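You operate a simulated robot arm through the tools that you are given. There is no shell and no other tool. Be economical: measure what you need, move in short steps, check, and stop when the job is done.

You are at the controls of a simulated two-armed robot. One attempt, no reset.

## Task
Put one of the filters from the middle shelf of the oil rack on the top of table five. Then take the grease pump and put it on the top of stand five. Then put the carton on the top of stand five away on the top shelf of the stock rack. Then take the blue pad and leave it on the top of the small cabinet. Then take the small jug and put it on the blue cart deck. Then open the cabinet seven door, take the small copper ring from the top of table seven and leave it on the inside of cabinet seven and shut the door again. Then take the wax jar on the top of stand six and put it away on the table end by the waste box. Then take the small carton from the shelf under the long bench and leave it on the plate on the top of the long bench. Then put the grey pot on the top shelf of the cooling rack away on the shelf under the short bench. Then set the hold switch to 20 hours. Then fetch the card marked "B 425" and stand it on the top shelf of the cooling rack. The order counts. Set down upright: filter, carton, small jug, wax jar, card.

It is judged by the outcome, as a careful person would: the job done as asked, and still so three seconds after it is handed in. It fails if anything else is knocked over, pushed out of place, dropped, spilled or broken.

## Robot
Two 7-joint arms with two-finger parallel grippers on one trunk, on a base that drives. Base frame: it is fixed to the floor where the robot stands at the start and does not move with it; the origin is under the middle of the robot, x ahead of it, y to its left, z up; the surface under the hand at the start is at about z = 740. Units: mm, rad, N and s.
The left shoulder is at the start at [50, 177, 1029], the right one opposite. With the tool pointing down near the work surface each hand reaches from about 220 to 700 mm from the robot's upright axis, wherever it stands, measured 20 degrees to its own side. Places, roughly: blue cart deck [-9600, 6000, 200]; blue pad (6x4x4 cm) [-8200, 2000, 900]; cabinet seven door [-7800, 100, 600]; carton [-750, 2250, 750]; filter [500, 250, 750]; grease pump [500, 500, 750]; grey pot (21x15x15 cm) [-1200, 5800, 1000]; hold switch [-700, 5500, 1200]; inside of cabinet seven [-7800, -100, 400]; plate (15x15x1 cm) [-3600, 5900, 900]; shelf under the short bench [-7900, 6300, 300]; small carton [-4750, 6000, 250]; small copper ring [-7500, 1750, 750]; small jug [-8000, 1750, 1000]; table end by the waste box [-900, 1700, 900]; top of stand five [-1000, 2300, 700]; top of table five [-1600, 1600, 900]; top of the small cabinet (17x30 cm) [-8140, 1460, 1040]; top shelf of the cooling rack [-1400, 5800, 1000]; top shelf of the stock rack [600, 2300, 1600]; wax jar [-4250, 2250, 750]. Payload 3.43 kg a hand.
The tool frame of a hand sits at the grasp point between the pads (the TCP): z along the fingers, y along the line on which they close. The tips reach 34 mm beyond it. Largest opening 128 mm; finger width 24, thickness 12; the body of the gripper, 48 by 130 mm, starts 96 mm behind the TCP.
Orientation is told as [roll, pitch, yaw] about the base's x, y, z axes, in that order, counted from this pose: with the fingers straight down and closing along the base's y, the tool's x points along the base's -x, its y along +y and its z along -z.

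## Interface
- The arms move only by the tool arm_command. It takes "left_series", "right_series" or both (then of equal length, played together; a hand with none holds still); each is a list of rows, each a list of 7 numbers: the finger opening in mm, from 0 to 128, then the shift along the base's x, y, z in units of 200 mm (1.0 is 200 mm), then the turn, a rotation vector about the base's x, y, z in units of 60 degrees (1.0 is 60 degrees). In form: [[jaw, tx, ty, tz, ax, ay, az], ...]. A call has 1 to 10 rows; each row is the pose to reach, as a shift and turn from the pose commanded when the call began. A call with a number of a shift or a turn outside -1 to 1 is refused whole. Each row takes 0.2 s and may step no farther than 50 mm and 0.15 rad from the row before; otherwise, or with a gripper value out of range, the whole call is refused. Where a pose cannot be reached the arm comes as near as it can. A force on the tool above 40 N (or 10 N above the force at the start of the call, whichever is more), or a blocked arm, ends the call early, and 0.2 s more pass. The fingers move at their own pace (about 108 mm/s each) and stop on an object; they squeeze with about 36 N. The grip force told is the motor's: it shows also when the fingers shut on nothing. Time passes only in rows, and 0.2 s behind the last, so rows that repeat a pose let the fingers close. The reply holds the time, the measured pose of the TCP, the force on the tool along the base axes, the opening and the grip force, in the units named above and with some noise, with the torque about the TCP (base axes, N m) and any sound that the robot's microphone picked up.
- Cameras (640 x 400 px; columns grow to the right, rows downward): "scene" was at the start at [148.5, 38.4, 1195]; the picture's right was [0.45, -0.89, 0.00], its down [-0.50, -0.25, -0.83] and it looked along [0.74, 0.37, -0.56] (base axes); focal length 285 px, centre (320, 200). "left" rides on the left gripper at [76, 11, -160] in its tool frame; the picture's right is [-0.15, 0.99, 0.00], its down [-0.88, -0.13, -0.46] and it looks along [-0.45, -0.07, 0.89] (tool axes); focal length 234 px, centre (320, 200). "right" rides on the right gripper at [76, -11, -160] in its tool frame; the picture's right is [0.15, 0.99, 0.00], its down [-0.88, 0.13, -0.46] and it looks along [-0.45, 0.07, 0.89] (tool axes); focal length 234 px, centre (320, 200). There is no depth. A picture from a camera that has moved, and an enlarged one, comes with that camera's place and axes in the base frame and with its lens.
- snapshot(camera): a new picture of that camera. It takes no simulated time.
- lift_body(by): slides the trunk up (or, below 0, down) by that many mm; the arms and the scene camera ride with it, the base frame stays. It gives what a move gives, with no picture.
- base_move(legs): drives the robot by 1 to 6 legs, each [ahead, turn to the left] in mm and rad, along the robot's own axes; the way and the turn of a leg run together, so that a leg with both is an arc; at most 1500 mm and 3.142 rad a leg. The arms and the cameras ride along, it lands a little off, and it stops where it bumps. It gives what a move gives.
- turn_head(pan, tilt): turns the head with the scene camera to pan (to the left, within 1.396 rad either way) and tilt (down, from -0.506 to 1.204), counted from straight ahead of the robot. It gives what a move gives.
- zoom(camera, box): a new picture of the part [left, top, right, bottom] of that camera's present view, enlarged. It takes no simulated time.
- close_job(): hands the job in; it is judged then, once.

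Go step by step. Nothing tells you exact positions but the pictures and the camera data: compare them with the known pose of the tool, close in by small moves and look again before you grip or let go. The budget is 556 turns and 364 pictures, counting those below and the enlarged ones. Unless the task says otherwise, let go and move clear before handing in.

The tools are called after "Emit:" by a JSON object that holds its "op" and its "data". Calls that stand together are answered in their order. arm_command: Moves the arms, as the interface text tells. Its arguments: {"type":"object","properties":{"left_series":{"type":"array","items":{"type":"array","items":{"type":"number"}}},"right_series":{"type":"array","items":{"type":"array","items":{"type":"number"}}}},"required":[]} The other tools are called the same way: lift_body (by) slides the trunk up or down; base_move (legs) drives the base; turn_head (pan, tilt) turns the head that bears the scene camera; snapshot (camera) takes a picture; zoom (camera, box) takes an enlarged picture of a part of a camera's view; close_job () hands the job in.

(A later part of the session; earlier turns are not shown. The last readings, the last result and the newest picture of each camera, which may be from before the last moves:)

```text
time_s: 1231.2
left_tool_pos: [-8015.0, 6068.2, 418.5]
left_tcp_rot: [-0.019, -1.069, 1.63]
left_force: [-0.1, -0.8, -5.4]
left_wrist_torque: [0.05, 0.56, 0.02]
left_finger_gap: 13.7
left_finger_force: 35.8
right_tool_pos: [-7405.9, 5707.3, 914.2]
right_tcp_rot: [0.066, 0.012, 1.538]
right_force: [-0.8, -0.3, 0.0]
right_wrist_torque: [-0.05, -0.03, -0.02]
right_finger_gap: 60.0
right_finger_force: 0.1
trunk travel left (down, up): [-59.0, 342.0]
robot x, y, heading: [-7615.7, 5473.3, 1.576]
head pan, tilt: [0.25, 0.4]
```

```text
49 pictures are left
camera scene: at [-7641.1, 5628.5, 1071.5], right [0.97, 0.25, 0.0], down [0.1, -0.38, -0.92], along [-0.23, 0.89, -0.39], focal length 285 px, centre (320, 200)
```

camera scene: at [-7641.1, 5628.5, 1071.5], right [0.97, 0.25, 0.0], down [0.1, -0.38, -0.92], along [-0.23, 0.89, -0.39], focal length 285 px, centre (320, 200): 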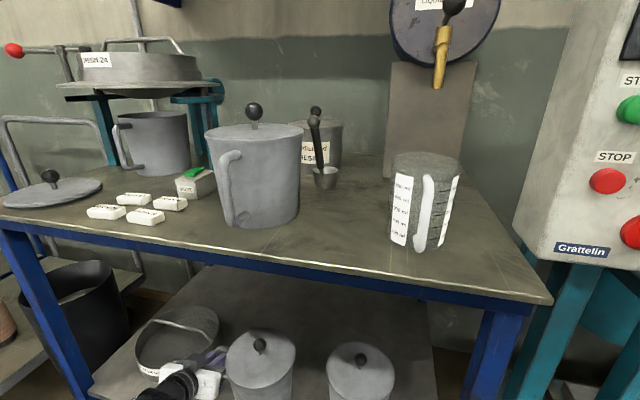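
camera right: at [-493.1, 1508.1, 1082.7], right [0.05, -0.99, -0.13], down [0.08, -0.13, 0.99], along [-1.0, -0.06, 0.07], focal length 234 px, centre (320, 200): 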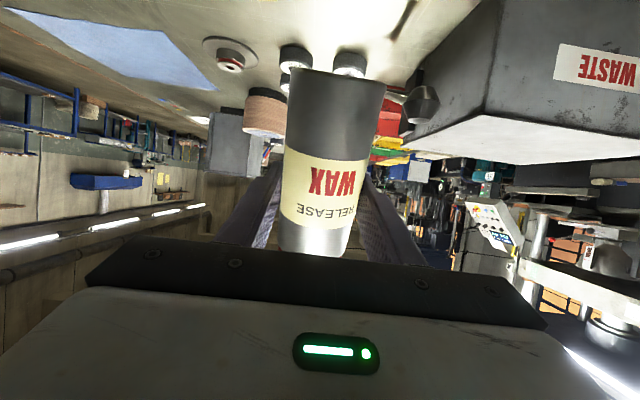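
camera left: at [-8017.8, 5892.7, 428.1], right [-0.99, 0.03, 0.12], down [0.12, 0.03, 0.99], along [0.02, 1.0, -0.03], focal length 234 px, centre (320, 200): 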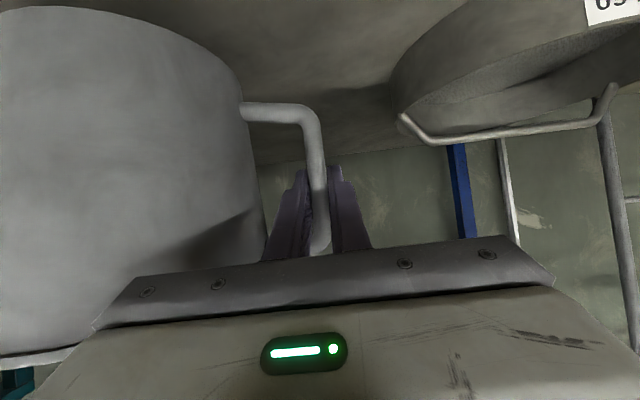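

The held pot is between the sieve and the other pot with room on both sides. Lowering by trunk, then gently by arm until contact.

Emit:
{"op": "lift_body", "data": {"by": -38}}

Emit:
{"op": "arm_command", "data": {"left_series": [[0, 0, 0, -0.02, 0, 0, 0], [0, 0, 0, -0.04, 0, 0, 0], [0, 0, 0, -0.06, 0, 0, 0], [0, 0, 0, -0.08, 0, 0, 0], [0, 0, 0, -0.1, 0, 0, 0], [0, 0, 0, -0.12, 0, 0, 0]]}}

Emit:
{"op": "zoom", "data": {"camera": "scene", "box": [80, 250, 440, 400]}}

```text
time_s: 1232.0
left_tool_pos: [-8013.6, 6068.1, 379.5]
left_tcp_rot: [-0.017, -1.069, 1.632]
left_force: [-0.6, 0.0, -5.4]
left_wrist_torque: [0.05, 0.57, -0.01]
left_finger_gap: 13.8
left_finger_force: 36.0
right_tool_pos: [-7406.2, 5705.8, 876.2]
right_tcp_rot: [0.067, 0.012, 1.537]
right_force: [0.8, 0.0, 0.2]
right_wrist_torque: [-0.01, 0.0, -0.04]
right_finger_gap: 60.3
right_finger_force: 0.1
trunk travel left (down, up): [-21.0, 380.0]
robot x, y, heading: [-7617.2, 5469.9, 1.574]
head pan, tilt: [0.25, 0.4]
```

```text
time_s: 1233.3
left_tool_pos: [-8015.1, 6074.7, 372.2]
left_tcp_rot: [-0.032, -1.099, 1.644]
left_force: [0.1, 0.9, 6.7]
left_wrist_torque: [0.02, -0.1, 0.01]
left_finger_gap: 13.8
left_finger_force: 35.8
right_tool_pos: [-7403.6, 5705.7, 876.9]
right_tcp_rot: [0.069, 0.011, 1.537]
right_force: [0.1, 0.4, -0.6]
right_wrist_torque: [0.03, -0.02, -0.02]
right_finger_gap: 60.0
right_finger_force: 0.2
trunk travel left (down, up): [-21.0, 380.0]
robot x, y, heading: [-7617.4, 5465.2, 1.573]
head pan, tilt: [0.25, 0.4]
stopped in row 6 (left hand): the force on the tool passed its limit at 42 N (the readings are from after the stop); the commanded pose is now the measured one
```

```text
1.78 times, centred on (260, 325) of scene
camera zoom: at [-7640.6, 5627.2, 1033.4], right [0.97, 0.25, 0.0], down [0.1, -0.38, -0.92], along [-0.23, 0.89, -0.39], focal length 507 px, centre (427, -22)
```

zoom: 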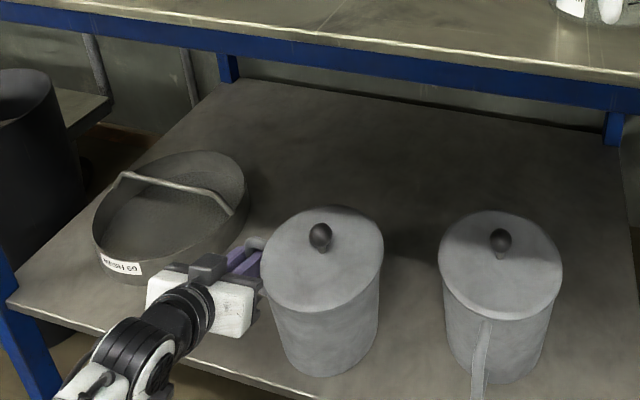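

The pot rests on the shelf. Opening the jaws and backing straight out.

Emit:
{"op": "arm_command", "data": {"left_series": [[20, 0, 0, 0.005, 0, 0, 0], [36, 0, 0, 0.01, 0, 0, 0], [42, 0, 0, 0.02, 0, 0, 0], [42, 0, 0, 0.02, 0, 0, 0]]}}

Emit:
{"op": "base_move", "data": {"legs": [[-350, 0]]}}

Emit:
{"op": "zoom", "data": {"camera": "scene", "box": [80, 200, 480, 400]}}

```text
time_s: 1234.3
left_tool_pos: [-8014.0, 6072.9, 371.1]
left_tcp_rot: [-0.03, -1.09, 1.641]
left_force: [-0.4, 0.9, -0.3]
left_wrist_torque: [0.05, -0.04, 0.01]
left_finger_gap: 41.9
left_finger_force: 0.1
right_tool_pos: [-7404.6, 5705.8, 877.1]
right_tcp_rot: [0.068, 0.014, 1.537]
right_force: [0.2, -0.3, 0.5]
right_wrist_torque: [0.0, -0.03, 0.0]
right_finger_gap: 60.1
right_finger_force: 0.0
trunk travel left (down, up): [-21.0, 380.0]
robot x, y, heading: [-7617.4, 5468.1, 1.576]
head pan, tilt: [0.25, 0.4]
```

```text
time_s: 1236.5
left_tool_pos: [-8011.4, 5732.1, 370.4]
left_tcp_rot: [-0.03, -1.089, 1.642]
left_force: [-0.5, -0.1, 0.5]
left_wrist_torque: [-0.03, 0.0, 0.02]
left_finger_gap: 42.0
left_finger_force: 0.0
right_tool_pos: [-7403.2, 5364.2, 876.9]
right_tcp_rot: [0.067, 0.012, 1.536]
right_force: [-0.3, 0.1, 0.6]
right_wrist_torque: [0.04, -0.02, 0.0]
right_finger_gap: 59.9
right_finger_force: 0.0
trunk travel left (down, up): [-21.0, 380.0]
robot x, y, heading: [-7615.9, 5129.4, 1.573]
head pan, tilt: [0.25, 0.4]
```

```text
1.60 times, centred on (280, 300) of scene
camera zoom: at [-7639.9, 5286.7, 1033.7], right [0.97, 0.25, 0.0], down [0.1, -0.38, -0.92], along [-0.23, 0.89, -0.39], focal length 456 px, centre (384, 40)
```

zoom: 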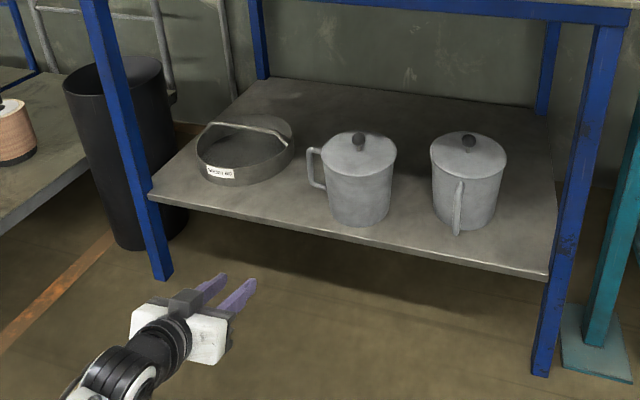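

The pot stands on the shelf under the short bench. Next is the hold switch on the oven. I'll raise the trunk and drive back along the aisle to the oven.

Emit:
{"op": "lift_body", "data": {"by": 378}}

Emit:
{"op": "base_move", "data": {"legs": [[-800, 0], [0, -1.573], [1500, 0], [1500, 0], [1500, 0]]}}

Emit:
{"op": "base_move", "data": {"legs": [[1500, 0], [900, 0], [0, 1.571]]}}

Emit:
{"op": "turn_head", "data": {"pan": 0.0, "tilt": 0.1}}

Emit:
{"op": "snapshot", "data": {"camera": "scene"}}

```text
time_s: 1240.2
left_tool_pos: [-8013.1, 5731.4, 748.8]
left_tcp_rot: [-0.028, -1.091, 1.641]
left_force: [0.7, -0.9, 0.4]
left_wrist_torque: [0.0, 0.03, 0.0]
left_finger_gap: 42.0
left_finger_force: 0.1
right_tool_pos: [-7403.5, 5363.9, 1254.9]
right_tcp_rot: [0.068, 0.012, 1.534]
right_force: [-0.5, 0.6, -0.2]
right_wrist_torque: [-0.04, 0.01, -0.02]
right_finger_gap: 59.8
right_finger_force: 0.0
trunk travel left (down, up): [-399.0, 2.0]
robot x, y, heading: [-7618.3, 5127.6, 1.576]
head pan, tilt: [0.25, 0.4]
```

```text
time_s: 1269.2
left_tool_pos: [-2551.5, 4647.2, 748.7]
left_tcp_rot: [-0.03, -1.09, 0.049]
left_force: [0.0, 0.6, 1.5]
left_wrist_torque: [-0.01, -0.01, -0.02]
left_finger_gap: 42.1
left_finger_force: 0.1
right_tool_pos: [-2931.5, 4045.2, 1256.1]
right_tcp_rot: [0.067, 0.012, -0.053]
right_force: [-0.8, 0.0, 0.2]
right_wrist_torque: [0.0, 0.01, 0.02]
right_finger_gap: 60.1
right_finger_force: 0.0
trunk travel left (down, up): [-399.0, 2.0]
robot x, y, heading: [-3162.4, 4263.8, -0.017]
head pan, tilt: [0.25, 0.4]
```

```text
time_s: 1284.6
left_tool_pos: [-1168.3, 4801.0, 749.6]
left_tcp_rot: [-0.031, -1.089, 1.584]
left_force: [0.4, 0.9, 0.4]
left_wrist_torque: [0.01, 0.01, 0.04]
left_finger_gap: 41.9
left_finger_force: 0.0
right_tool_pos: [-581.5, 4399.0, 1255.5]
right_tcp_rot: [0.068, 0.01, 1.48]
right_force: [-0.1, 0.6, 0.2]
right_wrist_torque: [0.0, 0.01, 0.03]
right_finger_gap: 60.1
right_finger_force: 0.1
trunk travel left (down, up): [-399.0, 2.0]
robot x, y, heading: [-803.8, 4176.1, 1.515]
head pan, tilt: [0.25, 0.4]
```

```text
time_s: 1285.4
left_tool_pos: [-1167.8, 4799.5, 748.9]
left_tcp_rot: [-0.03, -1.089, 1.586]
left_force: [0.2, 0.5, -1.1]
left_wrist_torque: [0.0, 0.01, -0.01]
left_finger_gap: 42.0
left_finger_force: 0.1
right_tool_pos: [-580.0, 4398.0, 1253.3]
right_tcp_rot: [0.068, 0.01, 1.48]
right_force: [0.1, -0.3, -0.4]
right_wrist_torque: [-0.03, 0.0, -0.01]
right_finger_gap: 59.8
right_finger_force: 0.0
trunk travel left (down, up): [-399.0, 2.0]
robot x, y, heading: [-804.3, 4175.1, 1.519]
head pan, tilt: [0.0, 0.099]
```

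```text
46 pictures are left
camera scene: at [-797.7, 4336.0, 1439.5], right [1.0, -0.05, 0.0], down [-0.01, -0.1, -0.99], along [0.05, 0.99, -0.1], focal length 285 px, centre (320, 200)
```

scene: 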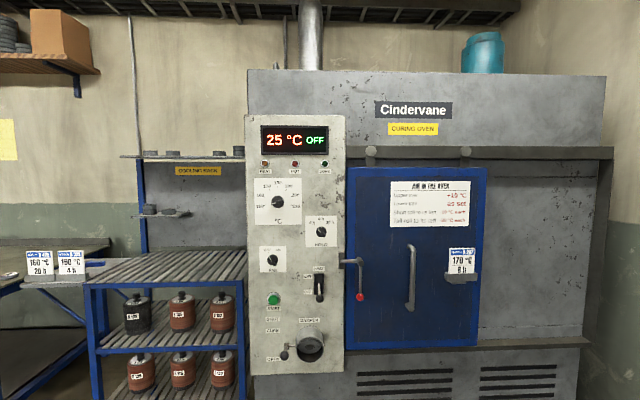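

Good overview of the oven panel. I'll zoom on the panel to find the hold switch and its scale.

Emit:
{"op": "zoom", "data": {"camera": "scene", "box": [240, 150, 350, 290]}}

```text
2.86 times, centred on (295, 220) of scene
camera zoom: at [-797.7, 4336.0, 1439.5], right [1.0, -0.05, 0.0], down [-0.01, -0.1, -0.99], along [0.05, 0.99, -0.1], focal length 815 px, centre (391, 143)
```

zoom: 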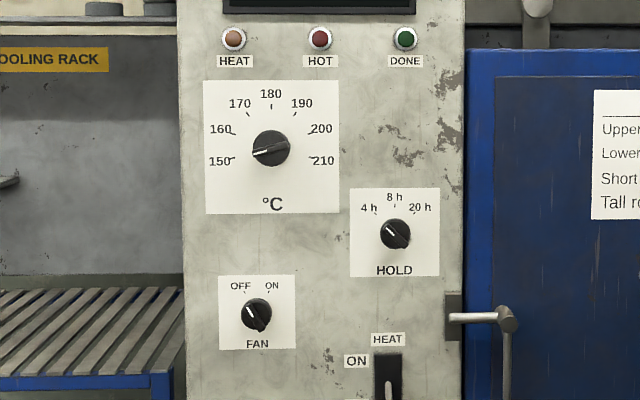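

The HOLD switch is at about [-733, 5500, 1191] and points to 4 h; 20 h needs about 85° clockwise. I'll position the robot so the right hand faces it, and pitch that hand to horizontal.

Emit:
{"op": "base_move", "data": {"legs": [[0, 0.36], [560, 0], [0, -0.31]]}}

Emit:
{"op": "arm_command", "data": {"right_series": [[60, 0, 0.12, 0, 0.125, 0, 0.02], [60, 0, 0.24, 0, 0.25, 0, 0.04], [60, 0, 0.36, 0, 0.375, 0, 0.06], [60, 0, 0.48, 0, 0.5, 0, 0.07], [60, 0, 0.62, 0, 0.625, 0, 0.08], [60, 0, 0.76, 0, 0.75, 0, 0.08]], "left_series": [[42, 0, -0.1, 0, 0, 0, 0], [42, 0, -0.2, 0, 0, 0, 0], [42, 0, -0.3, 0, 0, 0, 0], [42, 0, -0.4, 0, 0, 0, 0], [42, 0, -0.4, 0, 0, 0, 0], [42, 0, -0.4, 0, 0, 0, 0]]}}

Emit:
{"op": "arm_command", "data": {"right_series": [[60, 0, 0.15, 0.02, 0.125, 0, 0], [60, 0, 0.3, 0.04, 0.25, 0, 0], [60, 0, 0.45, 0.04, 0.375, 0, 0], [60, 0, 0.6, 0.04, 0.5, 0, 0], [60, 0, 0.75, 0.04, 0.625, 0, 0], [60, 0, 0.9, 0.04, 0.74, 0, 0]]}}

Emit:
{"op": "snapshot", "data": {"camera": "right"}}

```text
time_s: 1290.7
left_tool_pos: [-1367.3, 5312.9, 750.2]
left_tcp_rot: [-0.03, -1.09, 1.635]
left_force: [-0.2, 0.0, -0.6]
left_wrist_torque: [-0.01, -0.01, 0.0]
left_finger_gap: 42.4
left_finger_force: 0.1
right_tool_pos: [-761.5, 4942.8, 1254.5]
right_tcp_rot: [0.069, 0.013, 1.53]
right_force: [0.6, -0.6, 0.2]
right_wrist_torque: [-0.01, -0.01, 0.02]
right_finger_gap: 60.0
right_finger_force: 0.0
trunk travel left (down, up): [-399.0, 2.0]
robot x, y, heading: [-973.3, 4706.7, 1.571]
head pan, tilt: [0.0, 0.099]
```

```text
time_s: 1292.1
left_tool_pos: [-1368.4, 5232.1, 750.1]
left_tcp_rot: [-0.03, -1.089, 1.635]
left_force: [1.3, -0.5, -0.4]
left_wrist_torque: [0.0, -0.01, -0.03]
left_finger_gap: 42.0
left_finger_force: 0.1
right_tool_pos: [-762.3, 5095.0, 1254.8]
right_tcp_rot: [0.064, -0.775, 1.622]
right_force: [0.0, 0.5, -0.1]
right_wrist_torque: [0.01, -0.02, 0.04]
right_finger_gap: 59.9
right_finger_force: 0.1
trunk travel left (down, up): [-399.0, 2.0]
robot x, y, heading: [-976.3, 4706.8, 1.568]
head pan, tilt: [0.0, 0.099]
```

```text
time_s: 1293.5
left_tool_pos: [-1367.4, 5232.7, 749.9]
left_tcp_rot: [-0.03, -1.089, 1.635]
left_force: [-0.3, -0.2, 0.6]
left_wrist_torque: [0.0, -0.02, 0.01]
left_finger_gap: 42.1
left_finger_force: 0.0
right_tool_pos: [-763.3, 5265.6, 1264.5]
right_tcp_rot: [-0.44, -1.502, 2.112]
right_force: [-0.9, 0.2, 0.5]
right_wrist_torque: [-0.02, -0.03, 0.02]
right_finger_gap: 60.0
right_finger_force: 0.1
right hand out of reach, approached as far as the arm can: row 6
trunk travel left (down, up): [-399.0, 2.0]
robot x, y, heading: [-976.1, 4706.2, 1.564]
head pan, tilt: [0.0, 0.099]
```

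```text
44 pictures are left
camera right: at [-734.3, 5104.0, 1200.1], right [-0.98, -0.11, -0.18], down [-0.12, -0.41, 0.9], along [-0.17, 0.9, 0.39], focal length 234 px, centre (320, 200)
```

right: 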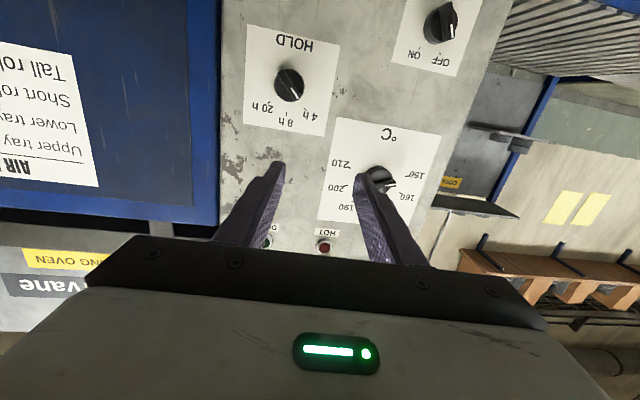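

The right hand is horizontal; the knob triangulates to x -729, z 1189. I'll lower the trunk 75 mm, correct yaw and x, and drive 150 mm closer.

Emit:
{"op": "lift_body", "data": {"by": -75}}

Emit:
{"op": "arm_command", "data": {"right_series": [[72, 0.08, 0, 0, 0, 0, -0.05], [72, 0.17, 0, 0, 0, 0, -0.1]]}}

Emit:
{"op": "base_move", "data": {"legs": [[130, 0]]}}

Emit:
{"op": "snapshot", "data": {"camera": "right"}}

```text
time_s: 1294.6
left_tool_pos: [-1366.7, 5232.0, 674.5]
left_tcp_rot: [-0.031, -1.089, 1.636]
left_force: [0.5, -1.0, -0.1]
left_wrist_torque: [0.02, -0.01, -0.01]
left_finger_gap: 42.0
left_finger_force: 0.1
right_tool_pos: [-763.1, 5265.7, 1189.2]
right_tcp_rot: [-0.428, -1.499, 2.1]
right_force: [-0.4, 0.3, -0.3]
right_wrist_torque: [0.0, 0.01, 0.02]
right_finger_gap: 60.2
right_finger_force: 0.1
trunk travel left (down, up): [-324.0, 77.0]
robot x, y, heading: [-975.0, 4708.3, 1.568]
head pan, tilt: [0.0, 0.099]
```

```text
time_s: 1295.2
left_tool_pos: [-1368.3, 5231.2, 675.3]
left_tcp_rot: [-0.03, -1.09, 1.634]
left_force: [0.1, -0.2, 0.2]
left_wrist_torque: [0.0, 0.0, -0.01]
left_finger_gap: 42.0
left_finger_force: 0.2
right_tool_pos: [-729.6, 5266.6, 1190.1]
right_tcp_rot: [-0.371, -1.494, 1.938]
right_force: [0.4, 0.3, 0.9]
right_wrist_torque: [0.03, 0.02, -0.03]
right_finger_gap: 72.0
right_finger_force: 0.0
trunk travel left (down, up): [-324.0, 77.0]
robot x, y, heading: [-975.1, 4705.2, 1.562]
head pan, tilt: [0.0, 0.099]
```

```text
time_s: 1296.5
left_tool_pos: [-1367.0, 5360.8, 672.7]
left_tcp_rot: [-0.03, -1.087, 1.635]
left_force: [0.3, 0.3, 0.0]
left_wrist_torque: [-0.02, -0.01, -0.01]
left_finger_gap: 41.9
left_finger_force: 0.0
right_tool_pos: [-728.6, 5398.3, 1188.0]
right_tcp_rot: [-0.391, -1.492, 1.96]
right_force: [0.4, 0.2, -0.3]
right_wrist_torque: [0.0, -0.04, -0.01]
right_finger_gap: 72.1
right_finger_force: 0.1
trunk travel left (down, up): [-324.0, 77.0]
robot x, y, heading: [-972.7, 4840.3, 1.565]
head pan, tilt: [0.0, 0.099]
```

```text
43 pictures are left
camera right: at [-716.9, 5232.0, 1125.8], right [-0.98, -0.01, -0.18], down [-0.16, -0.39, 0.91], along [-0.08, 0.92, 0.38], focal length 234 px, centre (320, 200)
```

right: 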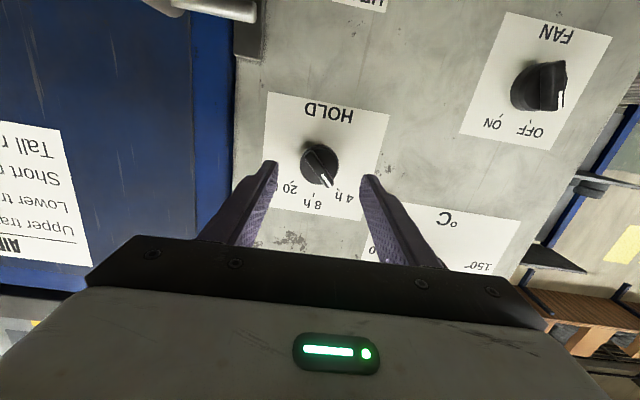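

The knob is centred between the fingers. Advancing slowly toward the panel, then closing on it.

Emit:
{"op": "arm_command", "data": {"right_series": [[72, 0, 0.1, 0, 0, 0, 0], [72, 0, 0.2, 0, 0, 0, 0], [72, 0, 0.25, 0, 0, 0, 0], [72, 0, 0.28, 0, 0, 0, 0]]}}

Emit:
{"op": "snapshot", "data": {"camera": "right"}}

```text
time_s: 1297.5
left_tool_pos: [-1368.7, 5362.3, 672.8]
left_tcp_rot: [-0.03, -1.087, 1.636]
left_force: [0.0, 0.5, 0.1]
left_wrist_torque: [0.0, -0.01, -0.01]
left_finger_gap: 42.0
left_finger_force: 0.1
right_tool_pos: [-729.9, 5452.2, 1190.0]
right_tcp_rot: [-0.359, -1.489, 1.927]
right_force: [0.4, 0.6, -0.2]
right_wrist_torque: [0.02, -0.01, -0.01]
right_finger_gap: 71.8
right_finger_force: 0.1
trunk travel left (down, up): [-324.0, 77.0]
robot x, y, heading: [-974.8, 4837.2, 1.571]
head pan, tilt: [0.0, 0.099]
```

```text
42 pictures are left
camera right: at [-716.7, 5286.9, 1129.0], right [-0.98, -0.01, -0.18], down [-0.16, -0.38, 0.91], along [-0.08, 0.92, 0.38], focal length 234 px, centre (320, 200)
```

right: 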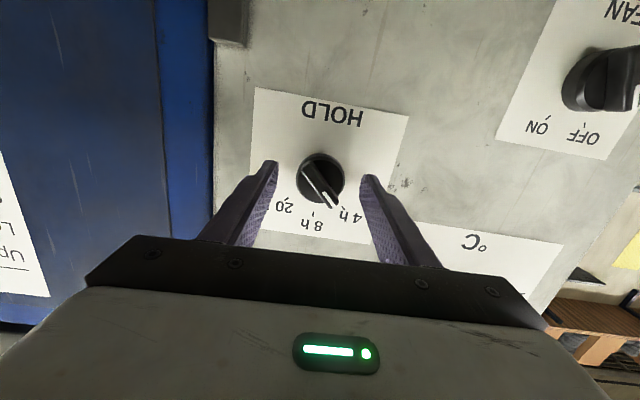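

Another 8 mm in, then closing on the knob.

Emit:
{"op": "arm_command", "data": {"right_series": [[72, -0.005, 0.03, 0, 0, 0, 0], [60, -0.005, 0.04, 0, 0, 0, 0], [45, -0.005, 0.04, 0, 0, 0, 0], [25, -0.005, 0.04, 0, 0, 0, 0], [20, -0.005, 0.04, 0, 0, 0, 0], [20, -0.005, 0.04, 0, 0, 0, 0]]}}

Emit:
{"op": "snapshot", "data": {"camera": "right"}}

```text
time_s: 1298.9
left_tool_pos: [-1368.1, 5362.3, 674.6]
left_tcp_rot: [-0.031, -1.09, 1.636]
left_force: [0.6, 0.2, 0.3]
left_wrist_torque: [-0.02, -0.02, 0.02]
left_finger_gap: 42.1
left_finger_force: 0.1
right_tool_pos: [-730.0, 5460.8, 1191.0]
right_tcp_rot: [-0.355, -1.486, 1.923]
right_force: [0.4, 1.4, 0.6]
right_wrist_torque: [-0.23, -0.01, -0.06]
right_finger_gap: 43.5
right_finger_force: 45.2
trunk travel left (down, up): [-324.0, 77.0]
robot x, y, heading: [-976.6, 4838.6, 1.563]
head pan, tilt: [0.0, 0.099]
```

```text
41 pictures are left
camera right: at [-717.6, 5295.3, 1129.2], right [-0.98, -0.01, -0.18], down [-0.16, -0.38, 0.91], along [-0.08, 0.92, 0.38], focal length 234 px, centre (320, 200)
```

right: 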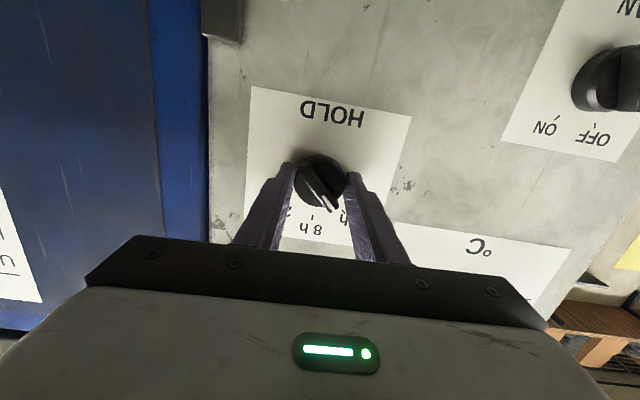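

Gripped at 43.5 mm. Rotating clockwise (about +y) in the first half.

Emit:
{"op": "arm_command", "data": {"right_series": [[20, 0, 0, 0, 0, 0.12, 0], [20, 0, 0, 0, 0, 0.24, 0], [20, 0, 0, 0, 0, 0.36, 0], [20, 0, 0, 0, 0, 0.48, 0], [20, 0, 0, 0, 0, 0.6, 0], [20, 0, 0, 0, 0, 0.72, 0]]}}

Emit:
{"op": "snapshot", "data": {"camera": "right"}}

```text
time_s: 1300.3
left_tool_pos: [-1370.9, 5362.3, 671.8]
left_tcp_rot: [-0.042, -1.089, 1.647]
left_force: [0.7, 1.0, 0.7]
left_wrist_torque: [-0.01, 0.01, 0.02]
left_finger_gap: 42.1
left_finger_force: 0.0
right_tool_pos: [-728.9, 5459.7, 1189.8]
right_tcp_rot: [1.492, -0.842, 0.135]
right_force: [-34.7, 13.6, 8.5]
right_wrist_torque: [0.38, 0.05, 0.81]
right_finger_gap: 43.0
right_finger_force: 45.2
right hand out of reach, approached as far as the arm can: row 5, 6
trunk travel left (down, up): [-324.0, 77.0]
robot x, y, heading: [-977.4, 4839.0, 1.573]
head pan, tilt: [0.0, 0.099]
```

```text
40 pictures are left
camera right: at [-758.1, 5294.4, 1135.9], right [-0.84, -0.03, 0.55], down [0.52, -0.38, 0.77], along [0.18, 0.92, 0.33], focal length 234 px, centre (320, 200)
```

right: 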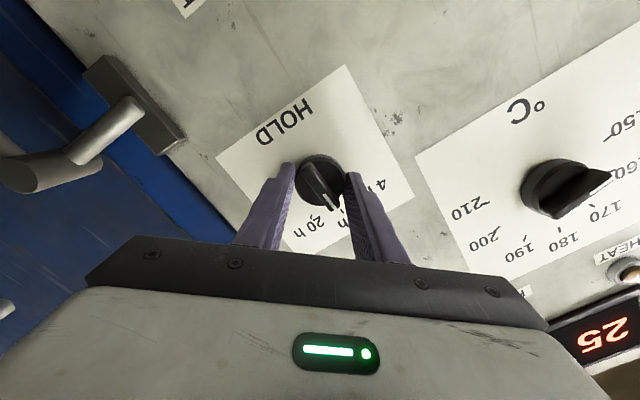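

The knob turned about 42° (to about 8 h) and the wrist is at its limit. I'll open, rotate the hand back, regrip and turn the rest.

Emit:
{"op": "arm_command", "data": {"right_series": [[50, 0, 0, 0, 0, 0, 0], [72, 0, 0, 0, 0, 0, 0], [72, 0, -0.1, 0, 0, -0.1, 0], [72, 0, -0.15, 0, 0, -0.22, 0], [72, 0, -0.15, 0, 0, -0.34, 0], [72, 0, -0.15, 0, 0, -0.46, 0], [72, 0, -0.15, 0, 0, -0.58, 0], [72, 0, -0.15, 0, 0, -0.68, 0]]}}

Emit:
{"op": "snapshot", "data": {"camera": "right"}}

```text
time_s: 1302.1
left_tool_pos: [-1367.9, 5360.7, 674.6]
left_tcp_rot: [-0.029, -1.088, 1.638]
left_force: [0.0, 0.0, 0.7]
left_wrist_torque: [0.05, 0.02, 0.02]
left_finger_gap: 42.2
left_finger_force: 0.1
right_tool_pos: [-713.3, 5429.0, 1186.5]
right_tcp_rot: [0.138, -1.494, 1.432]
right_force: [0.3, -0.1, -0.3]
right_wrist_torque: [-0.04, 0.0, 0.02]
right_finger_gap: 71.7
right_finger_force: 0.1
trunk travel left (down, up): [-324.0, 77.0]
robot x, y, heading: [-974.6, 4837.9, 1.569]
head pan, tilt: [0.0, 0.099]
```

```text
39 pictures are left
camera right: at [-703.4, 5264.5, 1125.0], right [-0.99, -0.01, -0.14], down [-0.12, -0.39, 0.91], along [-0.06, 0.92, 0.38], focal length 234 px, centre (320, 200)
```

right: 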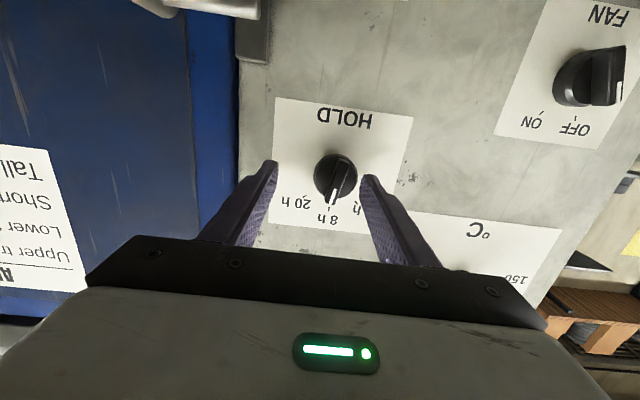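

The knob now points to 8 h. Re-centring, regripping, and turning another ~45°.

Emit:
{"op": "arm_command", "data": {"right_series": [[72, -0.09, 0, 0.015, 0, 0, 0], [72, -0.09, 0.1, 0.015, 0, 0, 0], [72, -0.09, 0.16, 0.015, 0, 0, 0], [50, -0.09, 0.16, 0.015, 0, 0, 0], [30, -0.09, 0.16, 0.015, 0, 0, 0], [20, -0.09, 0.16, 0.015, 0, 0, 0], [20, -0.09, 0.16, 0.015, 0, 0, 0]]}}

Emit:
{"op": "arm_command", "data": {"right_series": [[20, 0, 0, 0, 0, 0.12, 0], [20, 0, 0, 0, 0, 0.24, 0], [20, 0, 0, 0, 0, 0.36, 0], [20, 0, 0, 0, 0, 0.48, 0], [20, 0, 0, 0, 0, 0.6, 0], [20, 0, 0, 0, 0, 0.72, 0], [20, 0, 0, 0, 0, 0.78, 0]]}}

Emit:
{"op": "snapshot", "data": {"camera": "right"}}

```text
time_s: 1303.7
left_tool_pos: [-1367.6, 5361.8, 674.7]
left_tcp_rot: [-0.029, -1.09, 1.635]
left_force: [0.1, 0.1, 0.3]
left_wrist_torque: [-0.01, -0.02, 0.0]
left_finger_gap: 41.9
left_finger_force: 0.1
right_tool_pos: [-730.4, 5462.3, 1190.4]
right_tcp_rot: [0.16, -1.491, 1.405]
right_force: [3.4, 1.5, 0.6]
right_wrist_torque: [-0.27, 0.02, -0.4]
right_finger_gap: 43.4
right_finger_force: 45.3
trunk travel left (down, up): [-324.0, 77.0]
robot x, y, heading: [-976.5, 4834.6, 1.566]
head pan, tilt: [0.0, 0.099]
```

```text
time_s: 1305.3
left_tool_pos: [-1369.3, 5361.6, 673.1]
left_tcp_rot: [-0.031, -1.09, 1.639]
left_force: [0.0, 0.7, -0.2]
left_wrist_torque: [0.02, -0.01, 0.04]
left_finger_gap: 41.9
left_finger_force: 0.1
right_tool_pos: [-725.4, 5457.9, 1193.4]
right_tcp_rot: [1.532, -0.742, 0.125]
right_force: [-12.2, 6.1, 6.0]
right_wrist_torque: [-0.21, -0.05, 1.11]
right_finger_gap: 42.7
right_finger_force: 45.1
right hand out of reach, approached as far as the arm can: row 5, 6, 7
trunk travel left (down, up): [-324.0, 77.0]
robot x, y, heading: [-975.7, 4835.9, 1.575]
head pan, tilt: [0.0, 0.099]
stopped in row 7 (right hand): the force on the tool passed its limit at 44 N (the readings are from after the stop); the commanded pose is now the measured one
```

```text
38 pictures are left
camera right: at [-757.1, 5292.8, 1138.1], right [-0.77, -0.06, 0.63], down [0.6, -0.38, 0.7], along [0.2, 0.92, 0.33], focal length 234 px, centre (320, 200)
```

right: 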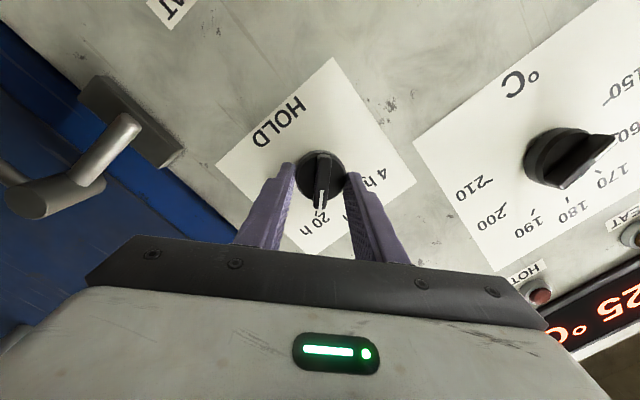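

The pointer is now at the 20 h mark. Releasing, backing off and checking.

Emit:
{"op": "arm_command", "data": {"right_series": [[50, 0, 0, 0, 0, 0, 0], [74, 0, 0, 0, 0, 0, 0], [74, 0, -0.1, 0, 0, -0.1, 0], [74, 0, -0.25, 0, 0, -0.22, 0], [74, 0, -0.4, 0, 0, -0.34, 0], [74, 0, -0.5, 0, 0, -0.46, 0], [74, 0, -0.5, 0, 0, -0.58, 0], [74, 0, -0.5, 0, 0, -0.68, 0]]}}

Emit:
{"op": "base_move", "data": {"legs": [[-350, 0]]}}

Emit:
{"op": "snapshot", "data": {"camera": "right"}}

```text
time_s: 1307.2
left_tool_pos: [-1368.8, 5361.7, 672.1]
left_tcp_rot: [-0.028, -1.089, 1.638]
left_force: [0.0, -0.3, -0.1]
left_wrist_torque: [0.02, 0.02, 0.0]
left_finger_gap: 41.8
left_finger_force: 0.0
right_tool_pos: [-719.9, 5359.1, 1191.0]
right_tcp_rot: [0.941, -1.43, 0.67]
right_force: [0.8, -0.5, -0.1]
right_wrist_torque: [-0.02, 0.03, 0.03]
right_finger_gap: 74.0
right_finger_force: 0.0
trunk travel left (down, up): [-324.0, 77.0]
robot x, y, heading: [-980.2, 4833.0, 1.569]
head pan, tilt: [0.0, 0.099]
```

```text
time_s: 1309.4
left_tool_pos: [-1369.3, 5012.8, 675.3]
left_tcp_rot: [-0.029, -1.091, 1.639]
left_force: [-0.7, 0.4, 0.0]
left_wrist_torque: [0.0, -0.02, -0.07]
left_finger_gap: 42.0
left_finger_force: 0.1
right_tool_pos: [-720.1, 5012.4, 1191.9]
right_tcp_rot: [0.954, -1.429, 0.66]
right_force: [0.5, 0.2, -0.1]
right_wrist_torque: [-0.01, -0.03, 0.02]
right_finger_gap: 73.9
right_finger_force: 0.0
trunk travel left (down, up): [-324.0, 77.0]
robot x, y, heading: [-978.0, 4492.4, 1.571]
head pan, tilt: [0.0, 0.099]
```

```text
37 pictures are left
camera right: at [-710.2, 4847.1, 1128.8], right [-1.0, -0.05, -0.03], down [-0.01, -0.38, 0.92], along [-0.06, 0.92, 0.38], focal length 234 px, centre (320, 200)
```

right: 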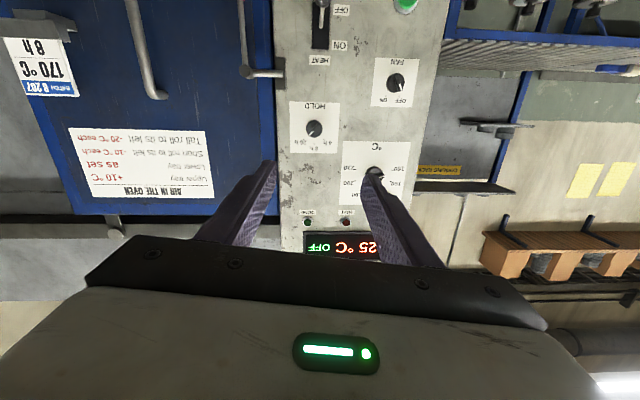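

Emit:
{"op": "zoom", "data": {"camera": "right", "box": [270, 90, 370, 170]}}

```text
5.00 times, centred on (320, 130) of right
camera zoom: at [-710.2, 4847.1, 1128.8], right [-1.0, -0.05, -0.03], down [-0.01, -0.38, 0.92], along [-0.06, 0.92, 0.38], focal length 1171 px, centre (320, 550)
```

zoom: 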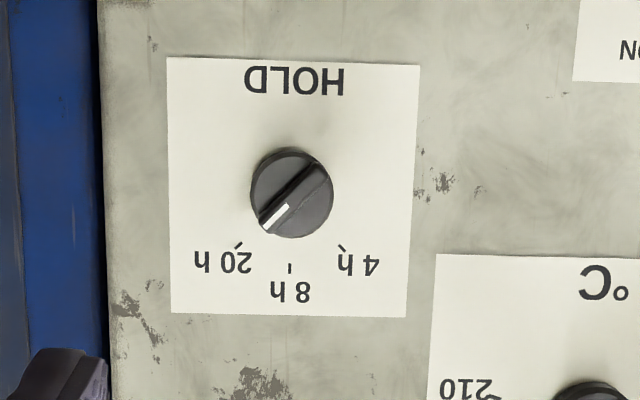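

The HOLD switch points to 20 h. Last, the card B 425. I'll look closely at it and its holder.

Emit:
{"op": "base_move", "data": {"legs": [[0, 1.571], [700, 0], [0, -1.571], [350, 0]]}}

Emit:
{"op": "turn_head", "data": {"pan": 0.3, "tilt": 0.35}}

Emit:
{"op": "snapshot", "data": {"camera": "scene"}}

```text
time_s: 1322.7
left_tool_pos: [-2095.2, 5360.4, 674.6]
left_tcp_rot: [-0.03, -1.089, 1.657]
left_force: [0.0, 0.6, 0.2]
left_wrist_torque: [0.0, 0.0, 0.01]
left_finger_gap: 41.8
left_finger_force: 0.1
right_tool_pos: [-1445.8, 5369.3, 1191.5]
right_tcp_rot: [0.949, -1.428, 0.681]
right_force: [0.4, -0.8, -0.8]
right_wrist_torque: [0.02, 0.03, 0.0]
right_finger_gap: 73.9
right_finger_force: 0.2
trunk travel left (down, up): [-324.0, 77.0]
robot x, y, heading: [-1693.3, 4845.4, 1.593]
head pan, tilt: [0.0, 0.099]
```

```text
time_s: 1323.5
left_tool_pos: [-2095.5, 5359.8, 673.6]
left_tcp_rot: [-0.029, -1.089, 1.657]
left_force: [-0.6, 0.2, 0.1]
left_wrist_torque: [0.02, 0.02, -0.07]
left_finger_gap: 42.2
left_finger_force: 0.1
right_tool_pos: [-1446.7, 5369.3, 1190.8]
right_tcp_rot: [0.951, -1.426, 0.678]
right_force: [0.6, -0.6, -0.1]
right_wrist_torque: [0.01, -0.01, 0.0]
right_finger_gap: 73.9
right_finger_force: 0.0
trunk travel left (down, up): [-324.0, 77.0]
robot x, y, heading: [-1692.7, 4842.3, 1.587]
head pan, tilt: [0.3, 0.351]
```

```text
35 pictures are left
camera scene: at [-1723.6, 5000.6, 1341.2], right [0.95, 0.31, 0.0], down [0.11, -0.33, -0.94], along [-0.29, 0.89, -0.34], focal length 285 px, centre (320, 200)
```

scene: 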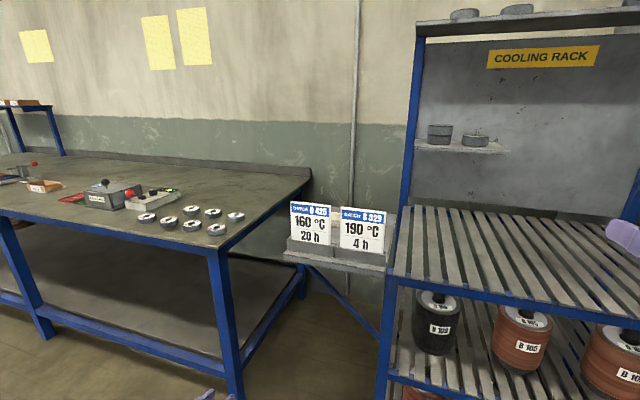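

Emit:
{"op": "zoom", "data": {"camera": "scene", "box": [270, 185, 410, 285]}}

```text
4.00 times, centred on (340, 235) of scene
camera zoom: at [-1723.6, 5000.6, 1341.2], right [0.95, 0.31, 0.0], down [0.11, -0.33, -0.94], along [-0.29, 0.89, -0.34], focal length 1141 px, centre (240, 60)
```

zoom: 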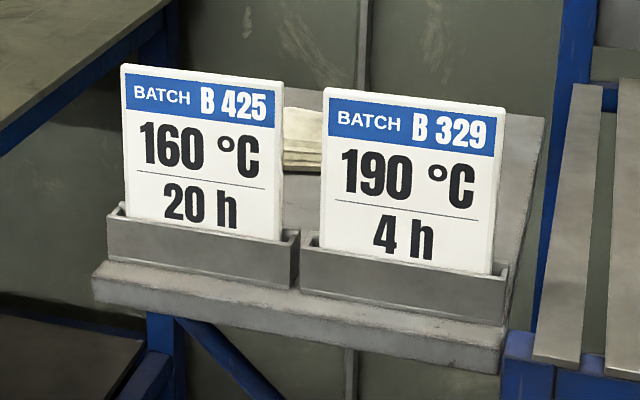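

The cards are thick plaques standing in troughs: B 425 spans x -1994..-1892 at y about 5596, top z about 1101. I'll grip it from above with the right hand closing along y; first un-pitch that hand and turn it 90°.

Emit:
{"op": "arm_command", "data": {"right_series": [[60, 0, -0.12, 0, -0.125, 0, 0], [60, 0, -0.24, 0, -0.25, 0, 0], [60, 0, -0.36, 0, -0.375, 0, 0], [60, 0, -0.48, 0, -0.5, 0, 0], [60, 0, -0.55, 0, -0.625, 0, 0], [60, 0, -0.62, 0, -0.75, 0, 0]]}}

Emit:
{"op": "arm_command", "data": {"right_series": [[60, 0, -0.05, 0, -0.125, 0, 0], [60, 0, -0.1, 0, -0.25, 0, 0], [60, 0, -0.15, 0, -0.375, 0, 0], [60, 0, -0.2, 0, -0.5, 0, 0], [60, 0, -0.25, 0, -0.62, 0, 0]]}}

Emit:
{"op": "arm_command", "data": {"right_series": [[50, 0, 0.03, 0, 0, 0, -0.125], [50, 0, 0.06, 0, 0, 0, -0.25], [50, 0, 0.1, 0, 0, 0, -0.375], [50, 0, 0.14, 0, 0, 0, -0.5], [50, 0, 0.18, 0, 0, 0, -0.625], [50, 0, 0.2, 0, 0, 0, -0.75]]}}

```text
time_s: 1324.9
left_tool_pos: [-2095.6, 5359.7, 673.9]
left_tcp_rot: [-0.029, -1.088, 1.656]
left_force: [-0.1, -0.4, 0.2]
left_wrist_torque: [-0.02, -0.03, 0.01]
left_finger_gap: 42.0
left_finger_force: 0.1
right_tool_pos: [-1447.0, 5244.7, 1191.8]
right_tcp_rot: [0.156, -0.689, 1.428]
right_force: [0.4, -0.1, -0.2]
right_wrist_torque: [-0.02, -0.01, 0.01]
right_finger_gap: 59.7
right_finger_force: 0.0
trunk travel left (down, up): [-324.0, 77.0]
robot x, y, heading: [-1689.6, 4841.9, 1.589]
head pan, tilt: [0.3, 0.351]
```

```text
time_s: 1326.1
left_tool_pos: [-2096.0, 5359.2, 674.7]
left_tcp_rot: [-0.03, -1.088, 1.657]
left_force: [0.5, 0.1, 0.6]
left_wrist_torque: [0.01, -0.02, 0.01]
left_finger_gap: 42.0
left_finger_force: 0.1
right_tool_pos: [-1446.9, 5195.7, 1190.4]
right_tcp_rot: [0.07, -0.043, 1.461]
right_force: [0.5, 0.4, 0.3]
right_wrist_torque: [0.0, 0.01, -0.01]
right_finger_gap: 60.0
right_finger_force: 0.0
trunk travel left (down, up): [-324.0, 77.0]
robot x, y, heading: [-1694.2, 4844.5, 1.589]
head pan, tilt: [0.3, 0.351]
```

```text
time_s: 1327.5
left_tool_pos: [-2096.6, 5359.7, 674.3]
left_tcp_rot: [-0.03, -1.089, 1.655]
left_force: [-0.7, 0.2, -0.1]
left_wrist_torque: [-0.02, 0.03, -0.01]
left_finger_gap: 41.9
left_finger_force: 0.0
right_tool_pos: [-1445.8, 5234.5, 1190.0]
right_tcp_rot: [0.069, -0.047, 0.672]
right_force: [1.0, -0.7, -0.4]
right_wrist_torque: [-0.01, 0.0, -0.02]
right_finger_gap: 50.1
right_finger_force: 0.1
trunk travel left (down, up): [-324.0, 77.0]
robot x, y, heading: [-1689.2, 4842.7, 1.591]
head pan, tilt: [0.3, 0.351]
```

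Emit:
{"op": "arm_command", "data": {"right_series": [[50, 0, 0.03, 0, -0.013, 0.009, -0.125], [50, 0, 0.06, 0, -0.026, 0.018, -0.25], [50, 0, 0.09, 0, -0.04, 0.027, -0.375], [50, 0, 0.12, 0, -0.053, 0.036, -0.5], [50, 0, 0.15, 0, -0.066, 0.045, -0.64]], "left_series": [[42, 0, -0.15, 0, 0, 0, 0], [42, 0, -0.3, 0, 0, 0, 0], [42, 0, -0.45, 0, 0, 0, 0], [42, 0, -0.6, 0, 0, 0, 0], [42, 0, -0.7, 0, 0, 0, 0]]}}

Emit:
{"op": "base_move", "data": {"legs": [[0, 1.551], [500, 0], [0, -1.571], [150, 0]]}}

Emit:
{"op": "snapshot", "data": {"camera": "right"}}

```text
time_s: 1328.7
left_tool_pos: [-2095.3, 5220.0, 675.0]
left_tcp_rot: [-0.029, -1.09, 1.655]
left_force: [0.1, 0.7, 0.2]
left_wrist_torque: [-0.02, -0.02, 0.0]
left_finger_gap: 42.0
left_finger_force: 0.0
right_tool_pos: [-1447.0, 5264.5, 1189.9]
right_tcp_rot: [0.02, 0.02, 0.0]
right_force: [-0.3, 0.0, -0.1]
right_wrist_torque: [0.0, 0.02, 0.0]
right_finger_gap: 50.1
right_finger_force: 0.1
trunk travel left (down, up): [-324.0, 77.0]
robot x, y, heading: [-1691.9, 4843.4, 1.589]
head pan, tilt: [0.3, 0.351]
```

```text
time_s: 1340.1
left_tool_pos: [-2577.9, 5380.1, 674.0]
left_tcp_rot: [-0.03, -1.088, 1.641]
left_force: [-0.3, 0.8, 0.0]
left_wrist_torque: [0.01, -0.02, -0.01]
left_finger_gap: 42.1
left_finger_force: 0.1
right_tool_pos: [-1929.3, 5415.0, 1188.9]
right_tcp_rot: [0.022, 0.02, -0.013]
right_force: [0.4, 0.5, -0.4]
right_wrist_torque: [-0.02, 0.02, -0.03]
right_finger_gap: 50.0
right_finger_force: 0.0
trunk travel left (down, up): [-324.0, 77.0]
robot x, y, heading: [-2182.2, 4999.2, 1.573]
head pan, tilt: [0.3, 0.351]
```

```text
33 pictures are left
camera right: at [-2002.1, 5400.9, 1352.3], right [-0.13, 0.99, 0.02], down [0.89, 0.11, 0.44], along [0.43, 0.08, -0.9], focal length 234 px, centre (320, 200)
```

right: 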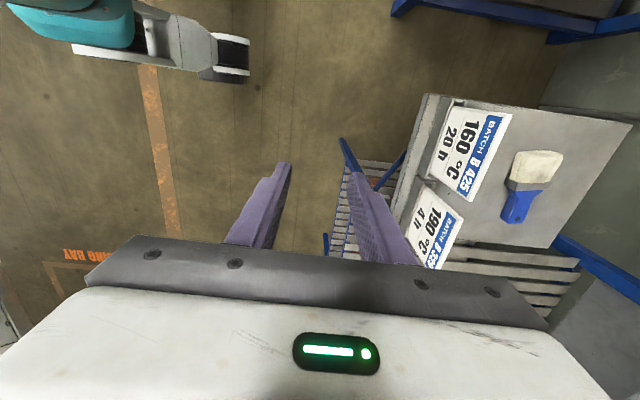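

Card B 425's top edge is centred at [-1954, 5602], running along x. I'll drive 130 mm closer and move above it.

Emit:
{"op": "base_move", "data": {"legs": [[130, 0]]}}

Emit:
{"op": "arm_command", "data": {"right_series": [[50, -0.06, 0.12, 0, 0, 0, 0], [50, -0.12, 0.27, 0, -0.02, -0.02, 0.01], [50, -0.12, 0.27, -0.1, -0.02, -0.02, 0.01]]}}

Emit:
{"op": "snapshot", "data": {"camera": "right"}}

```text
time_s: 1341.4
left_tool_pos: [-2579.6, 5511.2, 673.5]
left_tcp_rot: [-0.031, -1.09, 1.642]
left_force: [-0.4, -0.4, -0.6]
left_wrist_torque: [0.03, 0.01, 0.03]
left_finger_gap: 42.3
left_finger_force: 0.1
right_tool_pos: [-1931.5, 5547.2, 1189.6]
right_tcp_rot: [0.02, 0.021, -0.008]
right_force: [0.1, -0.8, 0.1]
right_wrist_torque: [-0.04, -0.03, -0.01]
right_finger_gap: 49.9
right_finger_force: 0.1
trunk travel left (down, up): [-324.0, 77.0]
robot x, y, heading: [-2179.4, 5127.7, 1.576]
head pan, tilt: [0.3, 0.351]
```

```text
time_s: 1342.2
left_tool_pos: [-2578.7, 5510.4, 674.2]
left_tcp_rot: [-0.027, -1.089, 1.64]
left_force: [0.5, -0.1, 0.6]
left_wrist_torque: [0.03, -0.01, 0.01]
left_finger_gap: 42.2
left_finger_force: 0.1
right_tool_pos: [-1954.3, 5601.5, 1170.2]
right_tcp_rot: [-0.001, -0.001, 0.003]
right_force: [-0.9, -0.6, -0.2]
right_wrist_torque: [0.02, -0.01, 0.02]
right_finger_gap: 49.9
right_finger_force: 0.0
trunk travel left (down, up): [-324.0, 77.0]
robot x, y, heading: [-2181.8, 5126.7, 1.575]
head pan, tilt: [0.3, 0.351]
```

```text
32 pictures are left
camera right: at [-2030.8, 5590.1, 1330.7], right [-0.15, 0.99, 0.0], down [0.88, 0.13, 0.46], along [0.45, 0.07, -0.89], focal length 234 px, centre (320, 200)
```

right: 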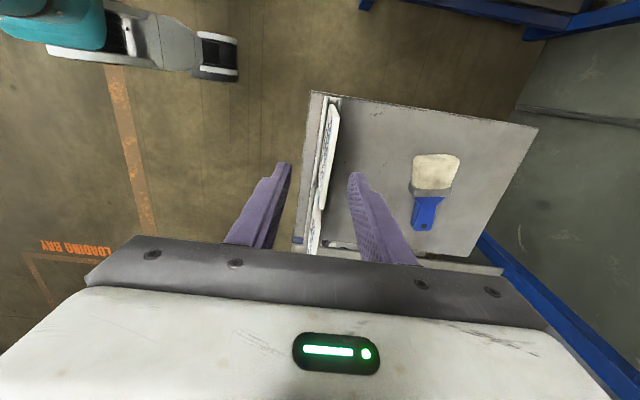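

The card's edge lies between the fingers. Descending and gripping it.

Emit:
{"op": "arm_command", "data": {"right_series": [[50, -0.04, 0.03, -0.2, 0, 0, 0], [50, -0.04, 0.03, -0.4, 0, 0, 0], [50, -0.04, 0.03, -0.44, 0, 0, 0], [30, -0.04, 0.03, -0.44, 0, 0, 0], [10, -0.04, 0.03, -0.44, 0, 0, 0], [0, -0.04, 0.03, -0.44, 0, 0, 0], [0, -0.04, 0.03, -0.44, 0, 0, 0]]}}

Emit:
{"op": "arm_command", "data": {"right_series": [[0, 0, 0, 0.1, 0, 0, 0], [0, 0, 0, 0.25, 0, 0, 0], [0, 0, 0, 0.45, 0, 0, 0], [0, 0, 0, 0.65, 0, 0, 0]]}}

Emit:
{"op": "snapshot", "data": {"camera": "right"}}

```text
time_s: 1343.8
left_tool_pos: [-2579.2, 5510.7, 672.9]
left_tcp_rot: [-0.03, -1.089, 1.642]
left_force: [-0.4, -0.1, -0.4]
left_wrist_torque: [-0.02, 0.01, -0.03]
left_finger_gap: 42.1
left_finger_force: 0.0
right_tool_pos: [-1963.1, 5608.3, 1082.2]
right_tcp_rot: [0.002, -0.002, 0.001]
right_force: [-0.1, 4.1, 0.4]
right_wrist_torque: [0.39, 0.03, 0.02]
right_finger_gap: 6.3
right_finger_force: 35.9
trunk travel left (down, up): [-324.0, 77.0]
robot x, y, heading: [-2184.4, 5131.6, 1.581]
head pan, tilt: [0.3, 0.351]
```

```text
time_s: 1344.8
left_tool_pos: [-2580.0, 5511.3, 674.2]
left_tcp_rot: [-0.032, -1.09, 1.642]
left_force: [-0.1, -0.2, 0.1]
left_wrist_torque: [0.01, -0.02, -0.03]
left_finger_gap: 41.8
left_finger_force: 0.1
right_tool_pos: [-1965.3, 5607.4, 1212.3]
right_tcp_rot: [0.002, -0.002, 0.002]
right_force: [-0.7, -1.0, -0.1]
right_wrist_torque: [-0.02, 0.0, -0.01]
right_finger_gap: 6.0
right_finger_force: 35.9
trunk travel left (down, up): [-324.0, 77.0]
robot x, y, heading: [-2183.9, 5127.9, 1.579]
head pan, tilt: [0.3, 0.351]
```

```text
31 pictures are left
camera right: at [-2040.2, 5596.3, 1373.1], right [-0.15, 0.99, 0.0], down [0.88, 0.13, 0.46], along [0.45, 0.07, -0.89], focal length 234 px, centre (320, 200)
```

right: 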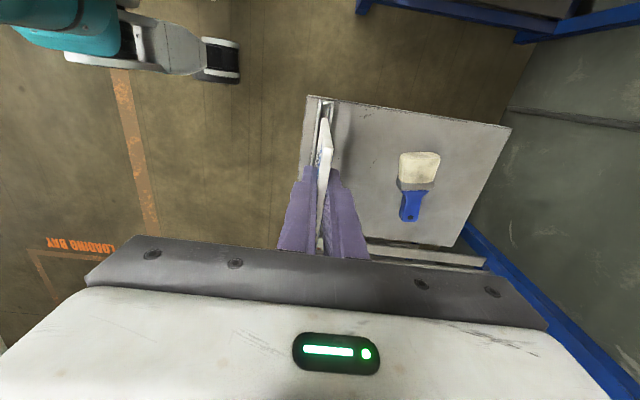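

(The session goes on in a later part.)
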